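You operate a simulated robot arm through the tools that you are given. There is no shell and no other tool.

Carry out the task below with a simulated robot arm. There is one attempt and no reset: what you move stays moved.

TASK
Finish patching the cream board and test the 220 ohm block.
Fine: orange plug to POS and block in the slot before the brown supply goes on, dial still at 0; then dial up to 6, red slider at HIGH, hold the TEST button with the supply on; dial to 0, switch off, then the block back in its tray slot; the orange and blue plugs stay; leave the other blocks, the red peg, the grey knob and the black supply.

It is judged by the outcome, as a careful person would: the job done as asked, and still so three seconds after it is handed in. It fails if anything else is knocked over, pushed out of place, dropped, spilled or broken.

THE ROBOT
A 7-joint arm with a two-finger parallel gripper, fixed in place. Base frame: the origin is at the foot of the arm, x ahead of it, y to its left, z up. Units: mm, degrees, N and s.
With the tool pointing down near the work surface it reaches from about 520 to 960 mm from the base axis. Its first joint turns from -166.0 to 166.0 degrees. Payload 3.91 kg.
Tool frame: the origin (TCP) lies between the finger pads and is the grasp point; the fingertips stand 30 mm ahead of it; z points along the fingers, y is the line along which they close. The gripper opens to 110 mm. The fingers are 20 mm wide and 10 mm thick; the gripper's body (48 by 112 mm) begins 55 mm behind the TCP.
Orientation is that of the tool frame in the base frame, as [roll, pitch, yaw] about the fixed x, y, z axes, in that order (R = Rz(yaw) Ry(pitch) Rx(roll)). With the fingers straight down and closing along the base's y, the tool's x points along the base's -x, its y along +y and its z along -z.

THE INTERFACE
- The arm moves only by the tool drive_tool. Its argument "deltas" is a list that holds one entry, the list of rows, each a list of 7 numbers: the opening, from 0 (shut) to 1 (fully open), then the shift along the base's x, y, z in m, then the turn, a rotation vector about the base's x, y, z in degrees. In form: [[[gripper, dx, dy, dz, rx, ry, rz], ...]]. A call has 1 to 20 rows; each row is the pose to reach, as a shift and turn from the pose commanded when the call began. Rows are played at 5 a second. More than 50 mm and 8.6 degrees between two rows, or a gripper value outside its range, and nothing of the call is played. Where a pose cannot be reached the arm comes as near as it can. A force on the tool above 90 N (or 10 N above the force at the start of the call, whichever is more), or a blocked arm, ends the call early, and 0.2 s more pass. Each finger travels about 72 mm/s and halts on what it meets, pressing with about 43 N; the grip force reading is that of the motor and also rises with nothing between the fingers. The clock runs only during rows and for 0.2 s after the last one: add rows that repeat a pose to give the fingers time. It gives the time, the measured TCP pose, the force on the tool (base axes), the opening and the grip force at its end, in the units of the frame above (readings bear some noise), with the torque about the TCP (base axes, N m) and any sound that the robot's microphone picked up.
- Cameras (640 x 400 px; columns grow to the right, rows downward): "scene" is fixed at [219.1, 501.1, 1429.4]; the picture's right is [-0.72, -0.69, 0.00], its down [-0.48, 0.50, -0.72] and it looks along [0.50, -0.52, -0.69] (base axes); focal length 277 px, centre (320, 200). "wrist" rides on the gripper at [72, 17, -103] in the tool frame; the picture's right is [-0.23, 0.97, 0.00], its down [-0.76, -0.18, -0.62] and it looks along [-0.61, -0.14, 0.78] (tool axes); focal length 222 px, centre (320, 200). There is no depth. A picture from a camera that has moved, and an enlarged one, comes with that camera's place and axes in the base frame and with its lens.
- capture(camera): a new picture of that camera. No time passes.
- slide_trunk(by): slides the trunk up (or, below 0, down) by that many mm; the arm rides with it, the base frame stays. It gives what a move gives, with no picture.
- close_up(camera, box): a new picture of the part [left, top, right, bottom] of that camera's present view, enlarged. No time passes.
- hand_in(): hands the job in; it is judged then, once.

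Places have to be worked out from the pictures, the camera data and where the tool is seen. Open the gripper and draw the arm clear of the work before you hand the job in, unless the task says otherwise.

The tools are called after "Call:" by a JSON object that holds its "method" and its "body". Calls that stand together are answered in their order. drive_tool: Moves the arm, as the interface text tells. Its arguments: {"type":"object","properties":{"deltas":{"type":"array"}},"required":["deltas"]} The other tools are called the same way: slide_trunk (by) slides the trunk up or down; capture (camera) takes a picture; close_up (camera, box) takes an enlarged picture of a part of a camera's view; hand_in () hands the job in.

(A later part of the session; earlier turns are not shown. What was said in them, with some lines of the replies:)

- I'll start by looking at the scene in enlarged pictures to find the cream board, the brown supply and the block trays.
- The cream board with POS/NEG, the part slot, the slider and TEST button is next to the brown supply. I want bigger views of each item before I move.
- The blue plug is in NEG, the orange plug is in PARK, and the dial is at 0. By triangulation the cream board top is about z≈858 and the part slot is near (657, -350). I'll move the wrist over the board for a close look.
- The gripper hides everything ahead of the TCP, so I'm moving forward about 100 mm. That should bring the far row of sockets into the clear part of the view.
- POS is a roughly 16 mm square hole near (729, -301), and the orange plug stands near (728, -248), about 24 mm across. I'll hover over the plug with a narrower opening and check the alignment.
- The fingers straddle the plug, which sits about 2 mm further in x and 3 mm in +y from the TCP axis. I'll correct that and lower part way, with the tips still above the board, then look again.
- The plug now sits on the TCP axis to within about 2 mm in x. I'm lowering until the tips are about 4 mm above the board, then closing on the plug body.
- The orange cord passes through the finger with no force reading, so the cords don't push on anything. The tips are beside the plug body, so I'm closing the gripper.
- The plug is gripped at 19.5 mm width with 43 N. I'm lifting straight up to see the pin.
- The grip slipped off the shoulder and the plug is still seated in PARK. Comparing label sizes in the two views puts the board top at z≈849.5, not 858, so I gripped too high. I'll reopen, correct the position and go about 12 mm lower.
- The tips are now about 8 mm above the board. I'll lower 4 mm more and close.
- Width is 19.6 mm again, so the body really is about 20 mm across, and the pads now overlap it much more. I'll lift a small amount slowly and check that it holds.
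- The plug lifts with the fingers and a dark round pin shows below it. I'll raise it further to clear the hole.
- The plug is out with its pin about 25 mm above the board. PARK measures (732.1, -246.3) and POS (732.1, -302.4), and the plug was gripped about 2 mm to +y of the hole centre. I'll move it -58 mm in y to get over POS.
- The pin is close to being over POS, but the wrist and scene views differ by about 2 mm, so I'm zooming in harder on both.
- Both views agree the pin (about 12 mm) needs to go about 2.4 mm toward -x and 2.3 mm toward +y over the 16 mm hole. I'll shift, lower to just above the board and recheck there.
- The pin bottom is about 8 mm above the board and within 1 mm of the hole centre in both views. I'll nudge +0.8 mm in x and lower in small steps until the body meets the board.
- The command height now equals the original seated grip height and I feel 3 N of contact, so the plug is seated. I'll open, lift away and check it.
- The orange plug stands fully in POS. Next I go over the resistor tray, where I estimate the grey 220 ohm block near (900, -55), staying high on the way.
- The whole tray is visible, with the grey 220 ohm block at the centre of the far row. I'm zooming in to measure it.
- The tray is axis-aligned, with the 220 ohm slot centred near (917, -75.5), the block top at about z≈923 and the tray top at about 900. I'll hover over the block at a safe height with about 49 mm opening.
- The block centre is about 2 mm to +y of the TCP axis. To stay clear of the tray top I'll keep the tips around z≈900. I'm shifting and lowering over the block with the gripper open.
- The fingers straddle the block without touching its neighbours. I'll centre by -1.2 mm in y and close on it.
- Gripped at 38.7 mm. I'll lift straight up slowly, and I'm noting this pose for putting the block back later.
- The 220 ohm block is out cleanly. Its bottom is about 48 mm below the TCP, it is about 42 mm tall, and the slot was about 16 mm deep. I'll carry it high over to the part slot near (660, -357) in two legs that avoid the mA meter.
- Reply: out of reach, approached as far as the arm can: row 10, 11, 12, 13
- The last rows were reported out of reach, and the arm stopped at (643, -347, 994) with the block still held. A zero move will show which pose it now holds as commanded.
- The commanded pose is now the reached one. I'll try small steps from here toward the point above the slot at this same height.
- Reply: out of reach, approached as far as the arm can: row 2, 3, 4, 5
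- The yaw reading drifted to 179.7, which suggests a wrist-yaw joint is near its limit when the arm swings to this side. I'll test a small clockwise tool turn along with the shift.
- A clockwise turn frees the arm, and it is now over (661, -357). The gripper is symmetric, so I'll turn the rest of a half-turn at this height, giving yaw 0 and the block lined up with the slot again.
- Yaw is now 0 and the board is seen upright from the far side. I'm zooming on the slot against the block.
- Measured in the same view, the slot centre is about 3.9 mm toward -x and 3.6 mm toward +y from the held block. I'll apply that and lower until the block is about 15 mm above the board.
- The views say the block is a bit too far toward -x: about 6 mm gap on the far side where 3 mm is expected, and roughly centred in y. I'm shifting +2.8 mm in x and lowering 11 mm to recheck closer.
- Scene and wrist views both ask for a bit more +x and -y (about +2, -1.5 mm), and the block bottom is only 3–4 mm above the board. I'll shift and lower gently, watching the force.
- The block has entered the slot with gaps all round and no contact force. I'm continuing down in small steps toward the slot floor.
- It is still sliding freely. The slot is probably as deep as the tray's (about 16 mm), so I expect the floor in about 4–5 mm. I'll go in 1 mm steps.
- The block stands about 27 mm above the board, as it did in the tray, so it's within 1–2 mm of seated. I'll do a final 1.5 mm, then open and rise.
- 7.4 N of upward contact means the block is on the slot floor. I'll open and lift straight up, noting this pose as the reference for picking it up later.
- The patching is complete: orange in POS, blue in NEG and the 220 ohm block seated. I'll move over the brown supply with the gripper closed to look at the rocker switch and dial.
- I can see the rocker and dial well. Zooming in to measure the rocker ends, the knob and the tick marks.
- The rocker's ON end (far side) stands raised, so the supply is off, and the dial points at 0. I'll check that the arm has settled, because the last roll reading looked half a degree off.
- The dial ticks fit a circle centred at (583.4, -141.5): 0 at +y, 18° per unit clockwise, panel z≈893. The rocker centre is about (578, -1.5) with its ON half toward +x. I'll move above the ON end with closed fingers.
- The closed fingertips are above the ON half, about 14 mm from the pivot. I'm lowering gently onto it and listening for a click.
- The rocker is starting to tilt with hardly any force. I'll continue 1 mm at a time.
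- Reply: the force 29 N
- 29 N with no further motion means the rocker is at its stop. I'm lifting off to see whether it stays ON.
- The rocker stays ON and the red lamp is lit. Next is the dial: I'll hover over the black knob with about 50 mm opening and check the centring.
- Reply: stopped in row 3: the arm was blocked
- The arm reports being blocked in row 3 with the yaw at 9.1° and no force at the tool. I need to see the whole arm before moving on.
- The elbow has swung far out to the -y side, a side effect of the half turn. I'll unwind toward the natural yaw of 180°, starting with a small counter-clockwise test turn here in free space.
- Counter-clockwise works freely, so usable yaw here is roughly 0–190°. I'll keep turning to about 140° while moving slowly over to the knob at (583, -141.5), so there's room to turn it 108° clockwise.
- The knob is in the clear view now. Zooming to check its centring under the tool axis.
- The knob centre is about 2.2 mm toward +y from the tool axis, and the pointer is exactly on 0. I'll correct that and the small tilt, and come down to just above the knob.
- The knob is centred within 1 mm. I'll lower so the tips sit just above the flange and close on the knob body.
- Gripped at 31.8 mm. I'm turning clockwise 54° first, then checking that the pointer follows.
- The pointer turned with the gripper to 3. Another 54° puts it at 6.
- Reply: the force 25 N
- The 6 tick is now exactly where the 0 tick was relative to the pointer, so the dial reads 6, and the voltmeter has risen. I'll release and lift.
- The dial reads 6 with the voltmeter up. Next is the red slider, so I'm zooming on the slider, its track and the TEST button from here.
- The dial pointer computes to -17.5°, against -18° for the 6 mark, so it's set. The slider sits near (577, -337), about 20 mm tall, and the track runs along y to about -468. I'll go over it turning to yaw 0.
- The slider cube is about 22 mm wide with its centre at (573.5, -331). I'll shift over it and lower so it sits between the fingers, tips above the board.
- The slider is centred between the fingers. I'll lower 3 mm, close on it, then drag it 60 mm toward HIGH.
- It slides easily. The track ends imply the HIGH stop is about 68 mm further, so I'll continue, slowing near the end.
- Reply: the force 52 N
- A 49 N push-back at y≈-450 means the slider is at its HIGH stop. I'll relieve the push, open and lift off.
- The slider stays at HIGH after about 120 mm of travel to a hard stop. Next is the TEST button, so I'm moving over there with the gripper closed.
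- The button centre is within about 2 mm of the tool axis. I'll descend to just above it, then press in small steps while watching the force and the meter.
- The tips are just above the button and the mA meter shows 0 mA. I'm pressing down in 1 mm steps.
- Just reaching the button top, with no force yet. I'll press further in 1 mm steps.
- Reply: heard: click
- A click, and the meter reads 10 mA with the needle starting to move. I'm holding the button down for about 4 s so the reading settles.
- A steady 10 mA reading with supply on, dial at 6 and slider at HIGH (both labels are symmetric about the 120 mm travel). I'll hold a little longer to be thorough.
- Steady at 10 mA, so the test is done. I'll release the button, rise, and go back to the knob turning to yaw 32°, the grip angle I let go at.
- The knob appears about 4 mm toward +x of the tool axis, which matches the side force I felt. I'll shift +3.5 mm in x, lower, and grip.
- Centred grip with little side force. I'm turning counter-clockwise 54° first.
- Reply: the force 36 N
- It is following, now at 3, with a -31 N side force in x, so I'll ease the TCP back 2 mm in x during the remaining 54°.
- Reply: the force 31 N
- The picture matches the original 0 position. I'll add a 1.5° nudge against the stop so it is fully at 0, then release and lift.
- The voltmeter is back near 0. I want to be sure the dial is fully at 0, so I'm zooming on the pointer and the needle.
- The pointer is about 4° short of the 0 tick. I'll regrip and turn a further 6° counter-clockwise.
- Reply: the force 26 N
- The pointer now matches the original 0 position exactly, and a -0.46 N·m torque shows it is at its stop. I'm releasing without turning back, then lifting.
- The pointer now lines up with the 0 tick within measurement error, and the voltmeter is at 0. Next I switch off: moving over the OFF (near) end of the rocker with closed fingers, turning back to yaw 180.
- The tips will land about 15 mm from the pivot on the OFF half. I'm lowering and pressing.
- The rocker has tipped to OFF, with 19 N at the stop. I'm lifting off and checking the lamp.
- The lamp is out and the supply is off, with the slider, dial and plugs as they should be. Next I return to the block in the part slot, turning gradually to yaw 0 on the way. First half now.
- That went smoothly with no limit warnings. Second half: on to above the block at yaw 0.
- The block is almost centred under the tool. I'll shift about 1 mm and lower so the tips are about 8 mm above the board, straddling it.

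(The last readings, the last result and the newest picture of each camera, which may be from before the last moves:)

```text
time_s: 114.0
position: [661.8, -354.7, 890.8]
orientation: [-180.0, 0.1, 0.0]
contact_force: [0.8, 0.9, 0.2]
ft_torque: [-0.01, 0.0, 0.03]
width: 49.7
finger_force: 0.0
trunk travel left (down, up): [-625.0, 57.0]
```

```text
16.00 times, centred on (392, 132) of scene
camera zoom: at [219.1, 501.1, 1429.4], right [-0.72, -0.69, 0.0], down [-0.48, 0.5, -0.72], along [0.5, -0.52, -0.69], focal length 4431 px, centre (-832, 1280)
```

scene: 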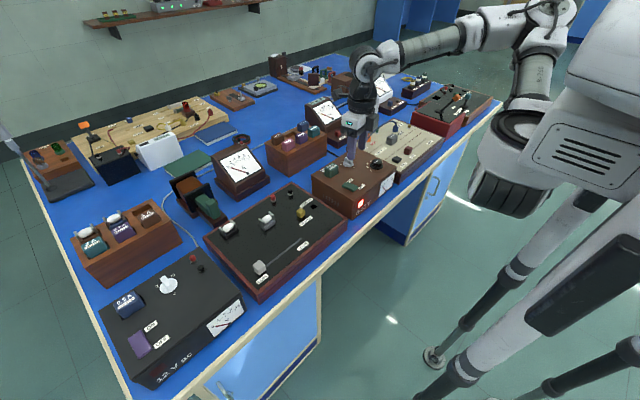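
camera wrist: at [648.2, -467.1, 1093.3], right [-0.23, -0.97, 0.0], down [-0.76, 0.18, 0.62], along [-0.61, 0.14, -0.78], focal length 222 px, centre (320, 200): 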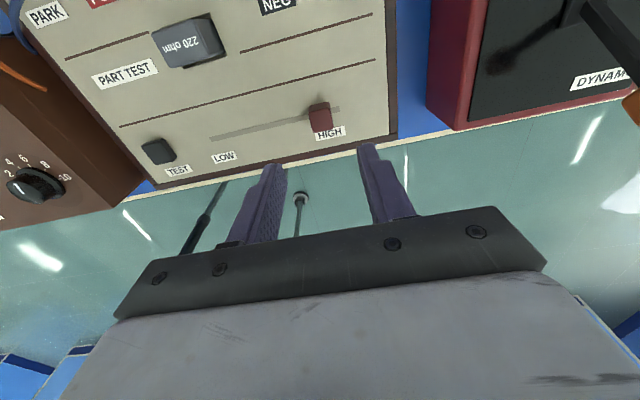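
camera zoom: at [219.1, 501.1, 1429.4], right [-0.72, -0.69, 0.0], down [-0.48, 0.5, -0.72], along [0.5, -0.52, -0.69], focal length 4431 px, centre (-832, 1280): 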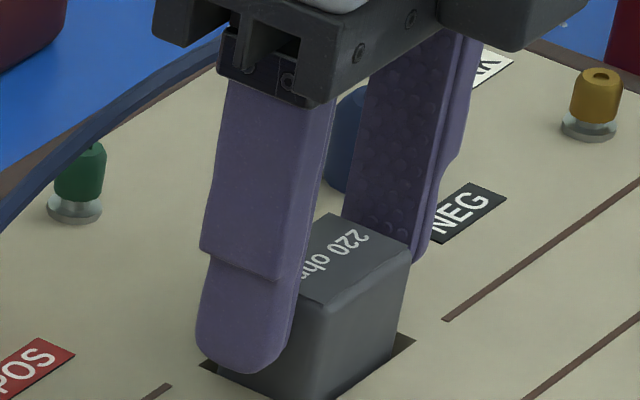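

Centred within 1 mm, so I'm closing on the block and lifting it slowly straight up.

Call:
{"method": "drive_tool", "body": {"deltas": [[[0.4, 0, 0, 0, 0, 0, 0], [0.33, 0, 0, 0, 0, 0, 0], [0.25, 0, 0, 0, 0, 0, 0], [0.25, 0, 0, 0, 0, 0, 0], [0.25, 0, 0, 0.004, 0, 0, 0], [0.25, 0, 0, 0.01, 0, 0, 0], [0.25, 0, 0, 0.018, 0, 0, 0], [0.25, 0, 0, 0.028, 0, 0, 0], [0.25, 0, 0, 0.045, 0, 0, 0], [0.25, 0, 0, 0.07, 0, 0, 0], [0.25, 0, 0, 0.1, 0, 0, 0], [0.25, 0, 0, 0.13, 0, 0, 0], [0.25, 0, 0, 0.13, 0, 0, 0]]]}}

Call:
{"method": "capture", "body": {"camera": "wrist"}}

Call:
{"method": "close_up", "body": {"camera": "scene", "box": [344, 90, 440, 150]}}

```text
time_s: 116.8
position: [661.8, -355.1, 1020.2]
orientation: [180.0, 0.0, 0.0]
contact_force: [0.1, -0.9, 0.7]
ft_torque: [0.0, 0.02, 0.02]
width: 38.7
finger_force: 43.0
trunk travel left (down, up): [-625.0, 57.0]
```

```text
taken
camera wrist: at [734.3, -373.2, 1124.4], right [-0.23, -0.97, 0.0], down [-0.76, 0.18, 0.62], along [-0.61, 0.14, -0.78], focal length 222 px, centre (320, 200)
```

wrist: 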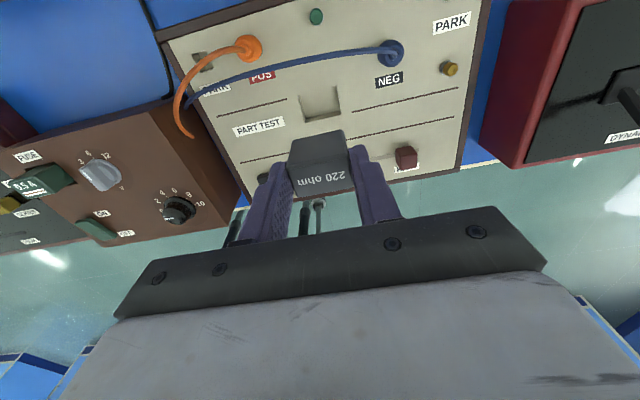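

```text
6.67 times, centred on (392, 120) of scene
camera zoom: at [219.1, 501.1, 1429.4], right [-0.72, -0.69, 0.0], down [-0.48, 0.5, -0.72], along [0.5, -0.52, -0.69], focal length 1846 px, centre (-160, 733)
```

zoom: 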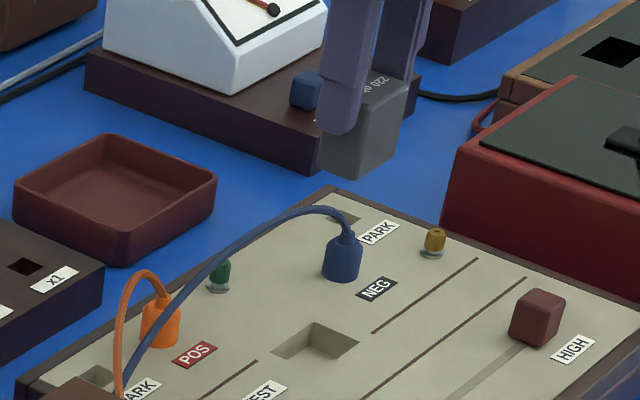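

The block is out and firmly held at 38.7 mm. I'll turn it back counter-clockwise while moving toward the tray, so it goes in with its original orientation.

Call:
{"method": "drive_tool", "body": {"deltas": [[[0.25, 0, 0, 0.01, 0, 0, 8], [0.25, 0, 0, 0.02, 0, 0, 16], [0.25, 0.002, 0.005, 0.02, 0, 0, 24], [0.25, 0.004, 0.012, 0.02, 0, 0, 32], [0.25, 0.006, 0.02, 0.02, 0, 0, 40], [0.25, 0.008, 0.028, 0.02, 0, 0, 48], [0.25, 0.01, 0.036, 0.02, 0, 0, 56], [0.25, 0.012, 0.044, 0.02, 0, 0, 64], [0.25, 0.014, 0.052, 0.02, 0, 0, 72], [0.25, 0.016, 0.06, 0.02, 0, 0, 80], [0.25, 0.018, 0.068, 0.02, 0, 0, 88], [0.25, 0.02, 0.076, 0.02, 0, 0, 96], [0.25, 0.022, 0.084, 0.02, 0, 0, 104], [0.25, 0.024, 0.092, 0.02, 0, 0, 112], [0.25, 0.026, 0.1, 0.02, 0, 0, 120], [0.25, 0.027, 0.108, 0.02, 0, 0, 128], [0.25, 0.028, 0.115, 0.02, 0, 0, 136], [0.25, 0.028, 0.115, 0.02, 0, 0, 144], [0.25, 0.028, 0.115, 0.02, 0, 0, 148]]]}}

```text
time_s: 120.8
position: [690.0, -240.4, 1040.6]
orientation: [179.9, 0.1, 148.1]
contact_force: [0.2, -0.3, -1.2]
ft_torque: [-0.01, 0.03, -0.01]
width: 38.7
finger_force: 42.7
trunk travel left (down, up): [-625.0, 57.0]
```

It moved freely. Next leg: to above the tray, finishing at yaw 180.

Call:
{"method": "drive_tool", "body": {"deltas": [[[0.25, 0.018, 0.026, 0, 0, 0, 4], [0.25, 0.036, 0.052, 0, 0, 0, 8], [0.25, 0.054, 0.078, 0, 0, 0, 12], [0.25, 0.072, 0.104, 0, 0, 0, 16], [0.25, 0.09, 0.13, 0, 0, 0, 20], [0.25, 0.12, 0.14, 0, 0, 0, 24], [0.25, 0.15, 0.15, 0, 0, 0, 28], [0.25, 0.18, 0.16, 0, 0, 0, 32], [0.25, 0.21, 0.165, 0, 0, 0, 32], [0.25, 0.226, 0.165, 0, 0, 0, 32], [0.25, 0.226, 0.165, 0, 0, 0, 32]]]}}

Call:
{"method": "capture", "body": {"camera": "wrist"}}

Call:
{"method": "close_up", "body": {"camera": "wrist", "box": [240, 60, 400, 160]}}

```text
time_s: 123.2
position: [918.0, -76.4, 1040.0]
orientation: [180.0, 0.0, 179.9]
contact_force: [0.9, -0.6, 0.0]
ft_torque: [-0.01, 0.0, -0.02]
width: 38.7
finger_force: 43.4
trunk travel left (down, up): [-625.0, 57.0]
```

```text
taken
camera wrist: at [845.0, -60.1, 1144.1], right [0.23, 0.97, 0.0], down [0.76, -0.18, 0.62], along [0.61, -0.14, -0.78], focal length 222 px, centre (320, 200)
```

wrist: 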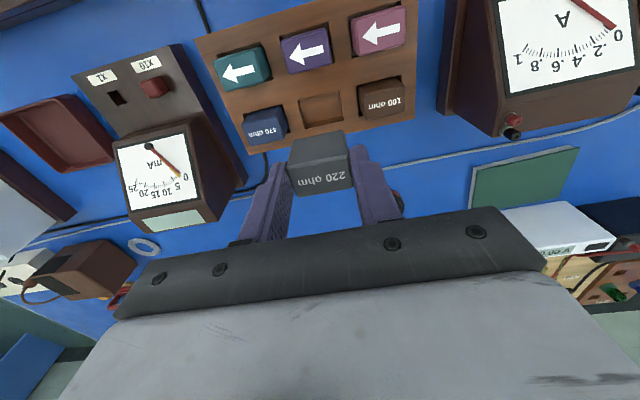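

```text
4.00 times, centred on (320, 110) of wrist
camera zoom: at [845.0, -60.1, 1144.1], right [0.23, 0.97, 0.0], down [0.76, -0.18, 0.62], along [0.61, -0.14, -0.78], focal length 888 px, centre (320, 560)
```

zoom: 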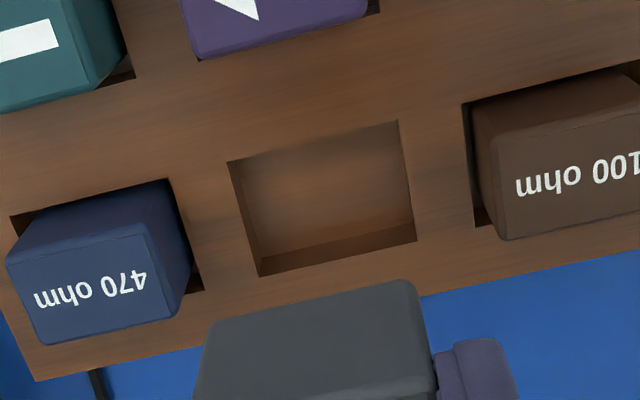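

The tray slot is empty and visible, and the label faces the same way as its neighbours. The slot centre is about (-1, +1.4) mm from where the block hangs. I'll shift and lower to about 10 mm above the tray, then recheck.

Call:
{"method": "drive_tool", "body": {"deltas": [[[0.25, -0.001, 0.0014, 0, 0, 0, 0], [0.25, -0.001, 0.0014, -0.03, 0, 0, 0], [0.25, -0.001, 0.0014, -0.055, 0, 0, 0], [0.25, -0.001, 0.0014, -0.075, 0, 0, 0], [0.25, -0.001, 0.0014, -0.075, 0, 0, 0]]]}}

Call:
{"method": "close_up", "body": {"camera": "wrist", "box": [240, 80, 400, 180]}}

Call:
{"method": "close_up", "body": {"camera": "scene", "box": [266, 108, 314, 138]}}

```text
time_s: 124.4
position: [917.0, -75.3, 965.2]
orientation: [-180.0, 0.1, -179.9]
contact_force: [0.3, -0.3, -1.2]
ft_torque: [0.03, 0.02, -0.01]
width: 38.8
finger_force: 43.0
trunk travel left (down, up): [-625.0, 57.0]
```

```text
4.00 times, centred on (320, 130) of wrist
camera zoom: at [844.7, -58.7, 1069.6], right [0.23, 0.97, 0.0], down [0.76, -0.18, 0.62], along [0.61, -0.14, -0.78], focal length 888 px, centre (320, 480)
```

zoom: 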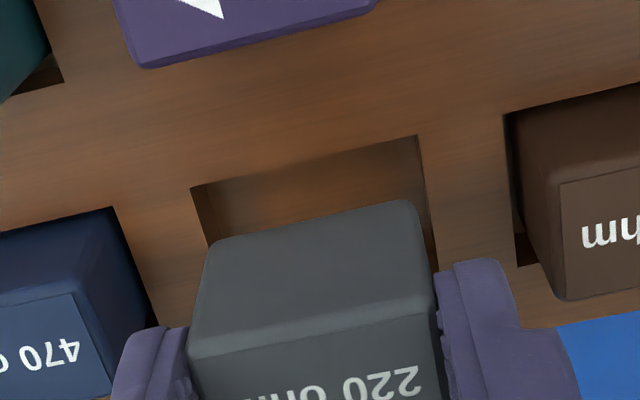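

```text
13.33 times, centred on (290, 123) of scene
camera zoom: at [219.1, 501.1, 1429.4], right [-0.72, -0.69, 0.0], down [-0.48, 0.5, -0.72], along [0.5, -0.52, -0.69], focal length 3693 px, centre (720, 1227)
```

zoom: 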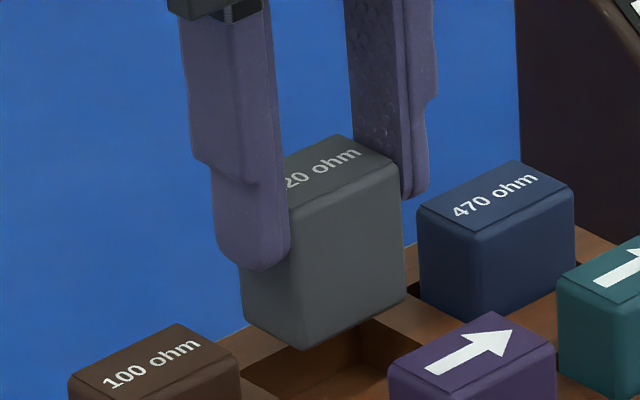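

Close: the wrist view suggests moving about 1.2 mm toward the robot, and the scene view agrees. I'll shift and lower a further 9 mm to check at tray level.

Call:
{"method": "drive_tool", "body": {"deltas": [[[0.25, -0.0012, 0, 0, 0, 0, 0], [0.25, -0.0012, 0, -0.005, 0, 0, 0], [0.25, -0.0012, 0, -0.009, 0, 0, 0], [0.25, -0.0012, 0, -0.009, 0, 0, 0]]]}}

Call:
{"method": "close_up", "body": {"camera": "wrist", "box": [256, 90, 384, 170]}}

Call:
{"method": "close_up", "body": {"camera": "scene", "box": [266, 114, 306, 139]}}

```text
time_s: 125.4
position: [915.6, -74.4, 956.1]
orientation: [180.0, -0.1, -180.0]
contact_force: [-0.6, -0.3, 0.0]
ft_torque: [-0.03, 0.01, -0.02]
width: 38.6
finger_force: 43.3
trunk travel left (down, up): [-625.0, 57.0]
```

```text
5.00 times, centred on (320, 130) of wrist
camera zoom: at [842.3, -58.2, 1060.9], right [0.23, 0.97, 0.0], down [0.76, -0.18, 0.62], along [0.61, -0.14, -0.78], focal length 1111 px, centre (320, 550)
```

zoom: 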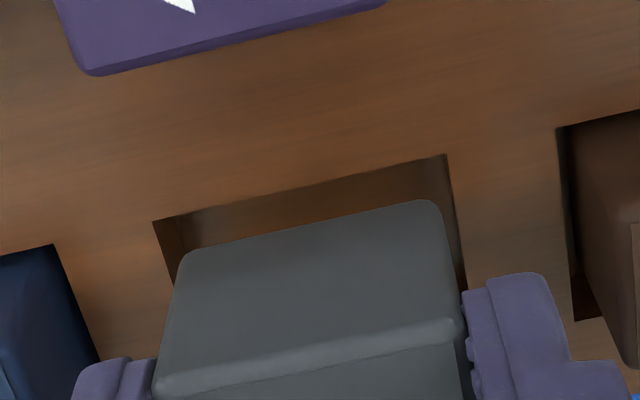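

```text
16.00 times, centred on (286, 126) of scene
camera zoom: at [219.1, 501.1, 1429.4], right [-0.72, -0.69, 0.0], down [-0.48, 0.5, -0.72], along [0.5, -0.52, -0.69], focal length 4431 px, centre (864, 1376)
```

zoom: 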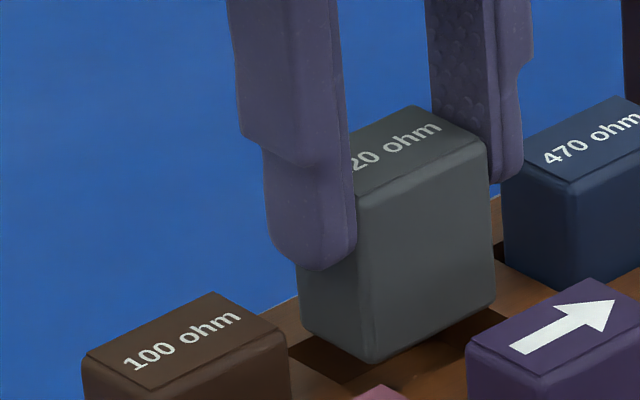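

Gaps look even left to right, and the near gap is about right after one more small shift. I'll lower 6 mm gently, watching the force.

Call:
{"method": "drive_tool", "body": {"deltas": [[[0.25, -0.0008, 0, 0, 0, 0, 0], [0.25, -0.0008, 0, -0.002, 0, 0, 0], [0.25, -0.0008, 0, -0.004, 0, 0, 0], [0.25, -0.0008, 0, -0.006, 0, 0, 0]]]}}

Call:
{"method": "close_up", "body": {"camera": "wrist", "box": [256, 90, 384, 170]}}

Call:
{"method": "close_up", "body": {"camera": "scene", "box": [266, 114, 306, 139]}}

```text
time_s: 126.4
position: [912.9, -74.6, 949.4]
orientation: [-180.0, 0.1, -180.0]
contact_force: [-0.9, 0.4, -1.0]
ft_torque: [-0.04, -0.01, 0.05]
width: 38.8
finger_force: 43.1
trunk travel left (down, up): [-625.0, 57.0]
```

```text
5.00 times, centred on (320, 130) of wrist
camera zoom: at [840.7, -58.5, 1054.9], right [0.23, 0.97, 0.0], down [0.76, -0.18, 0.62], along [0.61, -0.14, -0.78], focal length 1111 px, centre (320, 550)
```

zoom: 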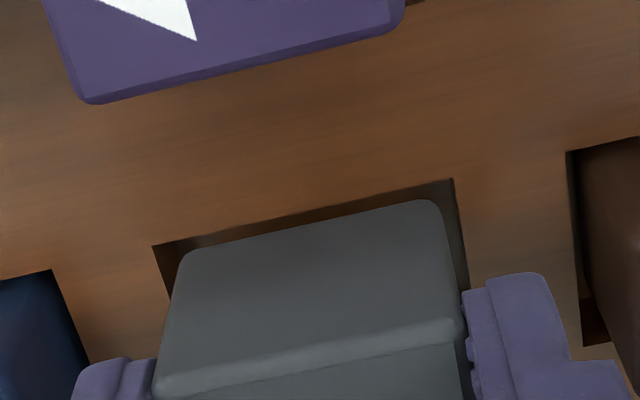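

```text
16.00 times, centred on (286, 126) of scene
camera zoom: at [219.1, 501.1, 1429.4], right [-0.72, -0.69, 0.0], down [-0.48, 0.5, -0.72], along [0.5, -0.52, -0.69], focal length 4431 px, centre (864, 1376)
```

zoom: 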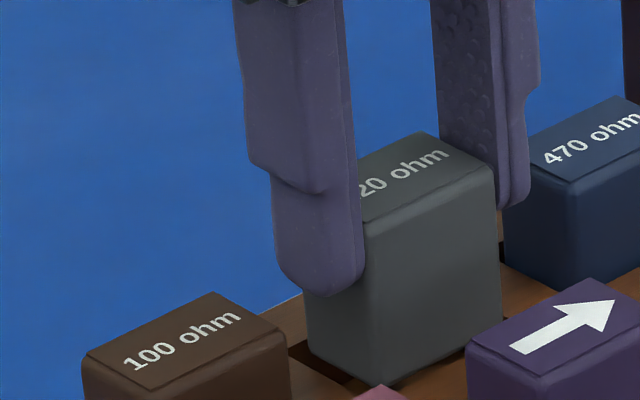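

No contact yet and the block is just entering. It looks slightly close to the near wall, so I'll move +1.2 mm in x and keep lowering.

Call:
{"method": "drive_tool", "body": {"deltas": [[[0.25, 0.0012, 0, 0, 0, 0, 0], [0.25, 0.0012, 0, -0.002, 0, 0, 0], [0.25, 0.0012, 0, -0.004, 0, 0, 0], [0.25, 0.0012, 0, -0.006, 0, 0, 0]]]}}

Call:
{"method": "close_up", "body": {"camera": "wrist", "box": [256, 90, 384, 170]}}

Call:
{"method": "close_up", "body": {"camera": "scene", "box": [266, 114, 306, 139]}}

```text
time_s: 127.4
position: [916.0, -75.0, 943.7]
orientation: [180.0, 0.0, -180.0]
contact_force: [0.3, -0.4, -0.7]
ft_torque: [0.01, -0.02, 0.01]
width: 38.8
finger_force: 42.6
trunk travel left (down, up): [-625.0, 57.0]
```

```text
5.00 times, centred on (320, 130) of wrist
camera zoom: at [842.4, -58.4, 1048.4], right [0.23, 0.97, 0.0], down [0.76, -0.18, 0.62], along [0.61, -0.14, -0.78], focal length 1111 px, centre (320, 550)
```

zoom: 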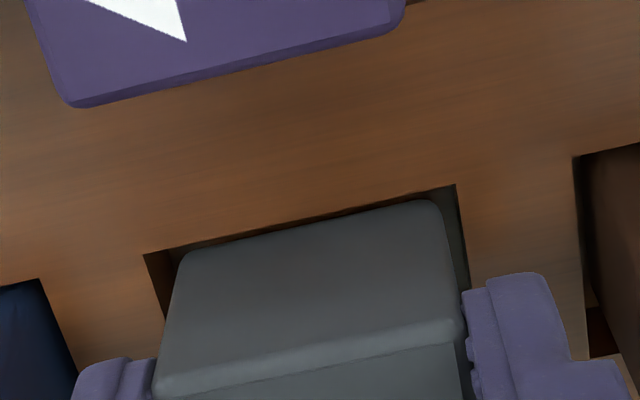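

```text
16.00 times, centred on (286, 126) of scene
camera zoom: at [219.1, 501.1, 1429.4], right [-0.72, -0.69, 0.0], down [-0.48, 0.5, -0.72], along [0.5, -0.52, -0.69], focal length 4431 px, centre (864, 1376)
```

zoom: 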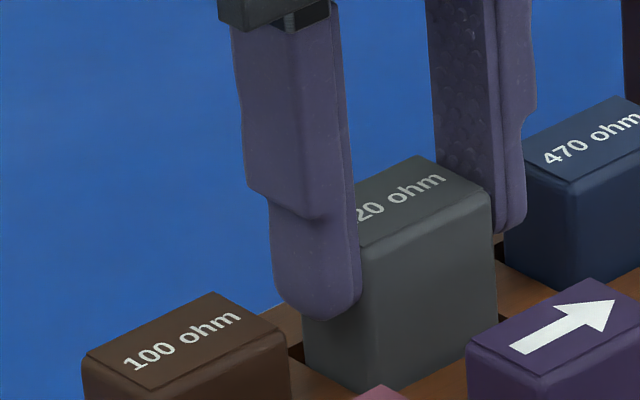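

Entering freely with no force. The slot floor should be about 6–7 mm lower, so I'm continuing in small steps.

Call:
{"method": "drive_tool", "body": {"deltas": [[[0.25, 0, 0, -0.0015, 0, 0, 0], [0.25, 0, 0, -0.003, 0, 0, 0], [0.25, 0, 0, -0.0045, 0, 0, 0], [0.25, 0, 0, -0.005, 0, 0, 0]]]}}

Call:
{"method": "close_up", "body": {"camera": "scene", "box": [266, 114, 306, 139]}}

```text
time_s: 128.4
position: [914.6, -75.5, 939.1]
orientation: [180.0, 0.0, 180.0]
contact_force: [0.0, -0.3, -0.1]
ft_torque: [0.0, 0.04, -0.02]
width: 38.6
finger_force: 42.7
trunk travel left (down, up): [-625.0, 57.0]
```

```text
16.00 times, centred on (286, 126) of scene
camera zoom: at [219.1, 501.1, 1429.4], right [-0.72, -0.69, 0.0], down [-0.48, 0.5, -0.72], along [0.5, -0.52, -0.69], focal length 4431 px, centre (864, 1376)
```

zoom: 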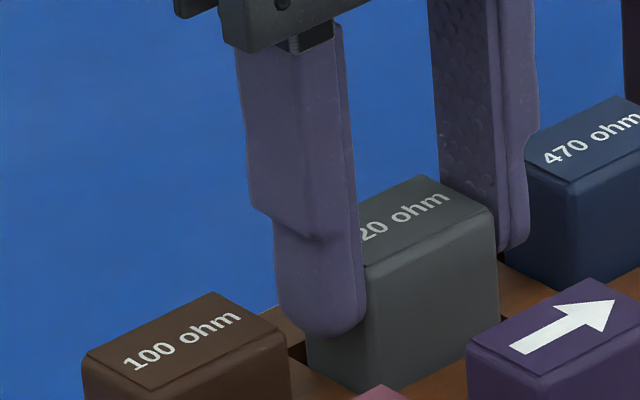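

The block still has a few mm to go. I'm continuing in 1 mm steps until the floor is felt.

Call:
{"method": "drive_tool", "body": {"deltas": [[[0.25, 0, 0, -0.001, 0, 0, 0], [0.25, 0, 0, -0.002, 0, 0, 0], [0.25, 0, 0, -0.003, 0, 0, 0]]]}}

Call:
{"method": "close_up", "body": {"camera": "scene", "box": [266, 114, 306, 139]}}

```text
time_s: 129.2
position: [914.3, -73.6, 934.2]
orientation: [-179.9, 0.0, -179.9]
contact_force: [0.7, -0.1, 0.2]
ft_torque: [-0.04, -0.04, 0.01]
width: 38.6
finger_force: 42.9
trunk travel left (down, up): [-625.0, 57.0]
```

```text
16.00 times, centred on (286, 126) of scene
camera zoom: at [219.1, 501.1, 1429.4], right [-0.72, -0.69, 0.0], down [-0.48, 0.5, -0.72], along [0.5, -0.52, -0.69], focal length 4431 px, centre (864, 1376)
```

zoom: 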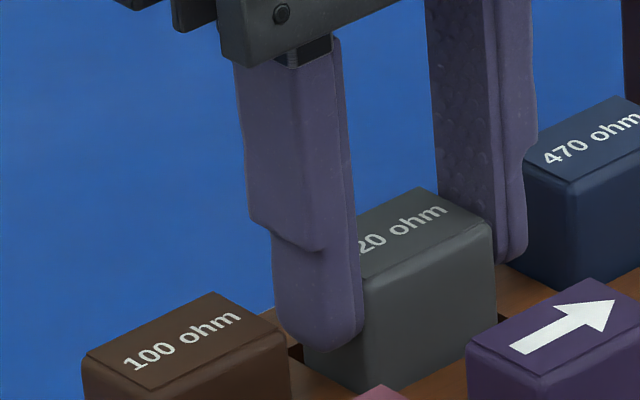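

Still free. Another 3 mm in 1 mm steps.

Call:
{"method": "drive_tool", "body": {"deltas": [[[0.25, 0, 0, -0.001, 0, 0, 0], [0.25, 0, 0, -0.002, 0, 0, 0], [0.25, 0, 0, -0.003, 0, 0, 0]]]}}

Call:
{"method": "close_up", "body": {"camera": "scene", "box": [266, 114, 306, 139]}}

```text
time_s: 130.0
position: [915.9, -73.2, 934.9]
orientation: [-180.0, 0.2, -179.9]
contact_force: [-0.5, -0.6, 6.7]
ft_torque: [-0.02, 0.03, 0.01]
width: 38.8
finger_force: 43.0
trunk travel left (down, up): [-625.0, 57.0]
```

```text
16.00 times, centred on (286, 126) of scene
camera zoom: at [219.1, 501.1, 1429.4], right [-0.72, -0.69, 0.0], down [-0.48, 0.5, -0.72], along [0.5, -0.52, -0.69], focal length 4431 px, centre (864, 1376)
```

zoom: 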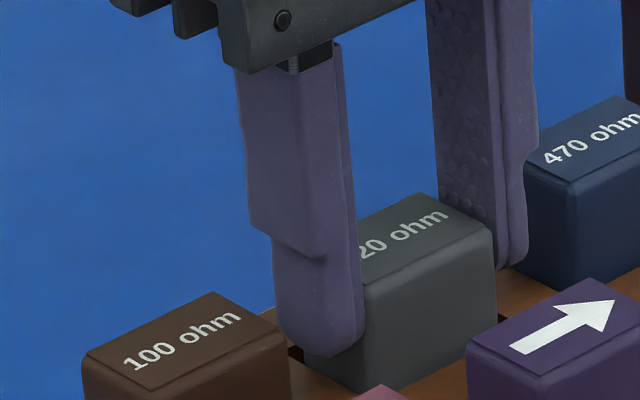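

6.7 N from below means the block is on the slot floor. I'll open by a limited amount to clear the neighbours and lift away.

Call:
{"method": "drive_tool", "body": {"deltas": [[[0.36, 0, 0, 0, 0, 0, 0], [0.43, 0, 0, 0, 0, 0, 0], [0.43, 0, 0, 0, 0, 0, 0], [0.43, 0, 0, 0.012, 0, 0, 0], [0.43, 0, 0, 0.035, 0, 0, 0], [0.43, 0, 0, 0.07, 0, 0, 0], [0.43, 0, 0, 0.11, 0, 0, 0], [0.43, 0, 0, 0.13, 0, 0, 0]]]}}

Call:
{"method": "close_up", "body": {"camera": "scene", "box": [266, 112, 330, 152]}}

Call:
{"method": "close_up", "body": {"camera": "wrist", "box": [192, 20, 416, 160]}}

```text
time_s: 131.8
position: [914.0, -72.4, 1062.8]
orientation: [180.0, 0.1, 180.0]
contact_force: [0.5, -0.2, 0.9]
ft_torque: [0.02, -0.02, 0.04]
width: 47.3
finger_force: 0.2
trunk travel left (down, up): [-625.0, 57.0]
```

```text
10.00 times, centred on (298, 132) of scene
camera zoom: at [219.1, 501.1, 1429.4], right [-0.72, -0.69, 0.0], down [-0.48, 0.5, -0.72], along [0.5, -0.52, -0.69], focal length 2770 px, centre (540, 880)
```

zoom: 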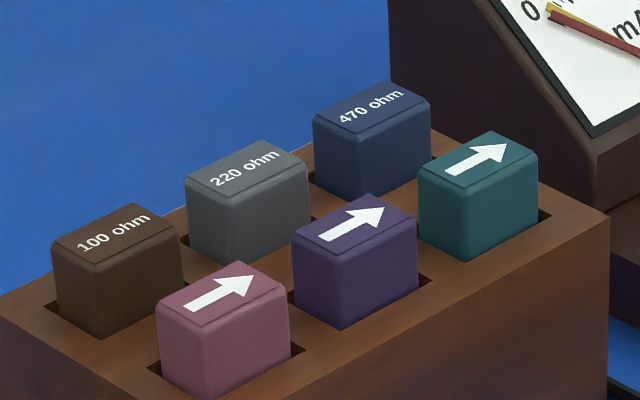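

```text
2.86 times, centred on (304, 90) of wrist
camera zoom: at [841.3, -56.9, 1167.6], right [0.23, 0.97, 0.0], down [0.76, -0.18, 0.62], along [0.61, -0.14, -0.78], focal length 635 px, centre (366, 514)
```

zoom: 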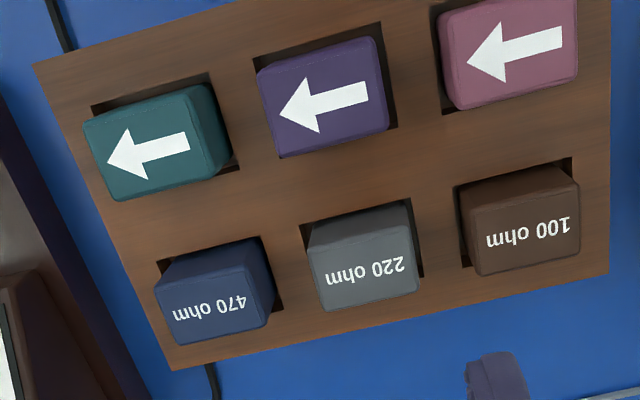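

The 220 ohm block is back in its slot, oriented as before, with its neighbours undisturbed. I'll draw the arm clear toward its start position, open the gripper, and do a final inspection.

Call:
{"method": "drive_tool", "body": {"deltas": [[[0.6, -0.02, 0.005, 0.03, 0, 0, 0], [0.8, -0.05, 0.012, 0.06, 0, 0, 0], [1, -0.09, 0.022, 0.07, 0, 0, 0], [1, -0.13, 0.032, 0.07, 0, 0, 0], [1, -0.17, 0.042, 0.07, 0, 0, 0], [1, -0.21, 0.052, 0.07, 0, 0, 0], [1, -0.25, 0.062, 0.07, 0, 0, 0], [1, -0.29, 0.072, 0.07, 0, 0, 0], [1, -0.33, 0.082, 0.07, 0, 0, 0], [1, -0.35, 0.09, 0.07, 0, 0, 0]]]}}

Call:
{"method": "capture", "body": {"camera": "scene"}}

Call:
{"method": "close_up", "body": {"camera": "scene", "box": [330, 105, 458, 185]}}

Call:
{"method": "close_up", "body": {"camera": "scene", "box": [290, 85, 370, 135]}}

Call:
{"method": "close_up", "body": {"camera": "scene", "box": [312, 150, 408, 210]}}

```text
time_s: 134.0
position: [563.6, 17.8, 1132.8]
orientation: [180.0, 0.0, -179.9]
contact_force: [-0.6, -0.4, 0.9]
ft_torque: [-0.03, -0.02, 0.0]
width: 110.2
finger_force: 0.0
trunk travel left (down, up): [-625.0, 57.0]
```

```text
taken
```

scene: 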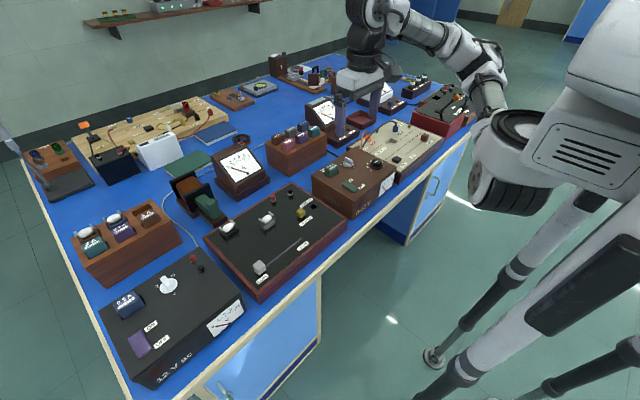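

```text
5.00 times, centred on (394, 145) of scene
camera zoom: at [219.1, 501.1, 1429.4], right [-0.72, -0.69, 0.0], down [-0.48, 0.5, -0.72], along [0.5, -0.52, -0.69], focal length 1385 px, centre (-50, 475)
```

zoom: 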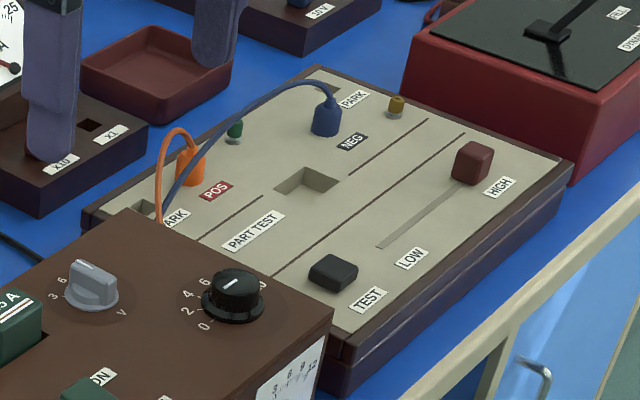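

```text
8.00 times, centred on (330, 110) of scene
camera zoom: at [219.1, 501.1, 1429.4], right [-0.72, -0.69, 0.0], down [-0.48, 0.5, -0.72], along [0.5, -0.52, -0.69], focal length 2216 px, centre (240, 920)
```

zoom: 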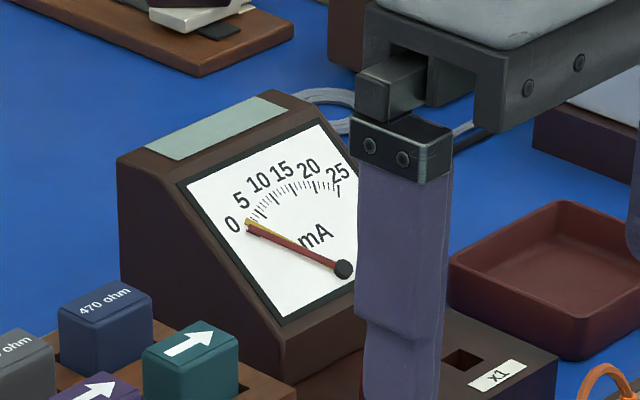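

```text
6.67 times, centred on (360, 180) of scene
camera zoom: at [219.1, 501.1, 1429.4], right [-0.72, -0.69, 0.0], down [-0.48, 0.5, -0.72], along [0.5, -0.52, -0.69], focal length 1846 px, centre (53, 333)
```

zoom: 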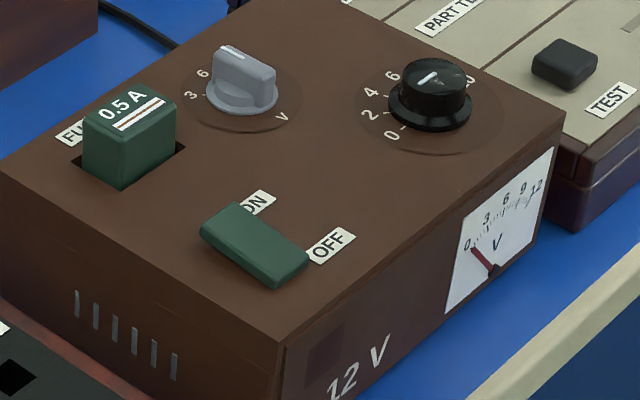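

Everything is in place: supply off with its lamp out, voltmeter at 0, plugs in POS and NEG, slider at HIGH, and the meter needle back at 0. One last detailed look at the dial and the tray blocks before handing in.

Call:
{"method": "close_up", "body": {"camera": "scene", "box": [360, 150, 400, 175]}}

Call:
{"method": "close_up", "body": {"camera": "scene", "box": [262, 115, 334, 160]}}

Call:
{"method": "capture", "body": {"camera": "wrist"}}

Call:
{"method": "close_up", "body": {"camera": "wrist", "box": [195, 105, 275, 155]}}

```text
16.00 times, centred on (380, 162) of scene
camera zoom: at [219.1, 501.1, 1429.4], right [-0.72, -0.69, 0.0], down [-0.48, 0.5, -0.72], along [0.5, -0.52, -0.69], focal length 4431 px, centre (-640, 800)
```

zoom: 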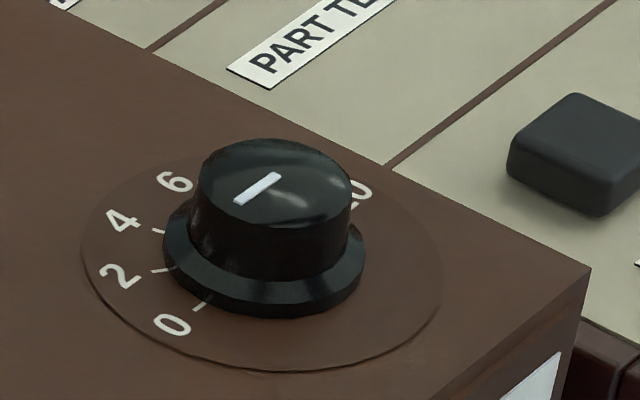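

```text
8.89 times, centred on (298, 138) of scene
camera zoom: at [219.1, 501.1, 1429.4], right [-0.72, -0.69, 0.0], down [-0.48, 0.5, -0.72], along [0.5, -0.52, -0.69], focal length 2462 px, centre (516, 756)
```

zoom: 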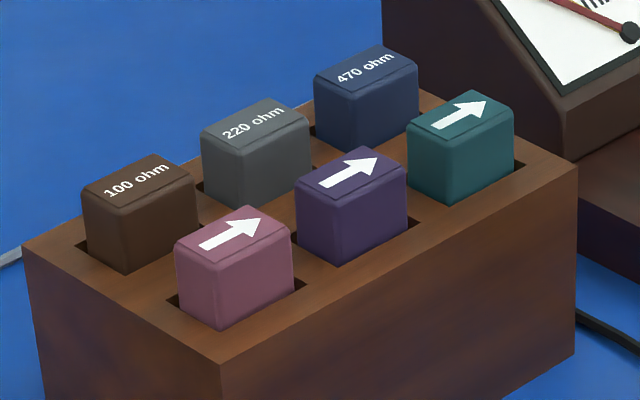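

```text
taken
camera wrist: at [491.0, 33.3, 1237.1], right [0.23, 0.97, 0.0], down [0.76, -0.18, 0.62], along [0.61, -0.14, -0.78], focal length 222 px, centre (320, 200)
```

wrist: 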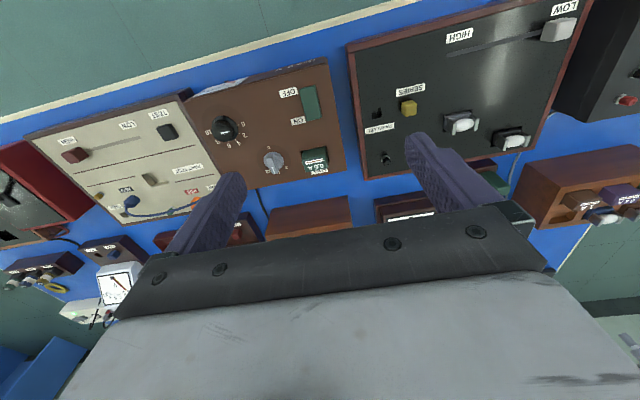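

```text
8.00 times, centred on (235, 130) of wrist
camera zoom: at [491.0, 33.3, 1237.1], right [0.23, 0.97, 0.0], down [0.76, -0.18, 0.62], along [0.61, -0.14, -0.78], focal length 1777 px, centre (1000, 760)
```

zoom: 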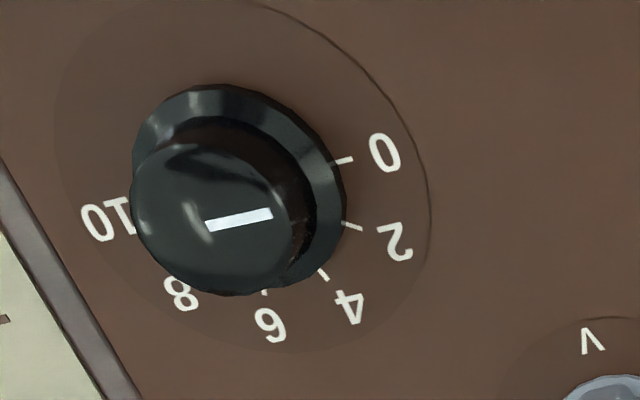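

The dial pointer's slope matches the original 0 position exactly, and the tray looks as it did at the start. The gripper is open and clear of the work, so I'm handing the job in.

Call:
{"method": "hand_in", "body": {}}

```text
The job is handed in.
```

I patched the cream board, tested the 220 ohm block and handed the job in. With TEST held for about 7 seconds, the mA meter read a steady 10 mA; its red peg is on x10.

- **Patching:** the orange plug went from PARK to POS and the block into the part slot. The supply was still off and the dial at 0 at that point. The blue plug was already in NEG.
- **Test:** I switched the brown supply on, turned the dial to 6, pushed the red slider to its HIGH stop, then held TEST.
- **Shutdown:** I turned the dial back to 0 and switched the supply off; its lamp is out and the voltmeter reads 0. The block is back in its tray slot, facing the same way as before.

The orange and blue plugs are still in POS and NEG, and the slider is still at HIGH. I did not touch the other blocks, the red peg, the grey knob or the black supply.

Three things went less than smoothly, all corrected:

- My first grip on the orange plug slipped, and it stayed seated in PARK.
- The arm hit a joint limit on the way to the part slot and was stopped once near the supply. I went round by turning the gripper.
- The dial first came back a few degrees short of 0, so I turned it the rest of the way to its stop.
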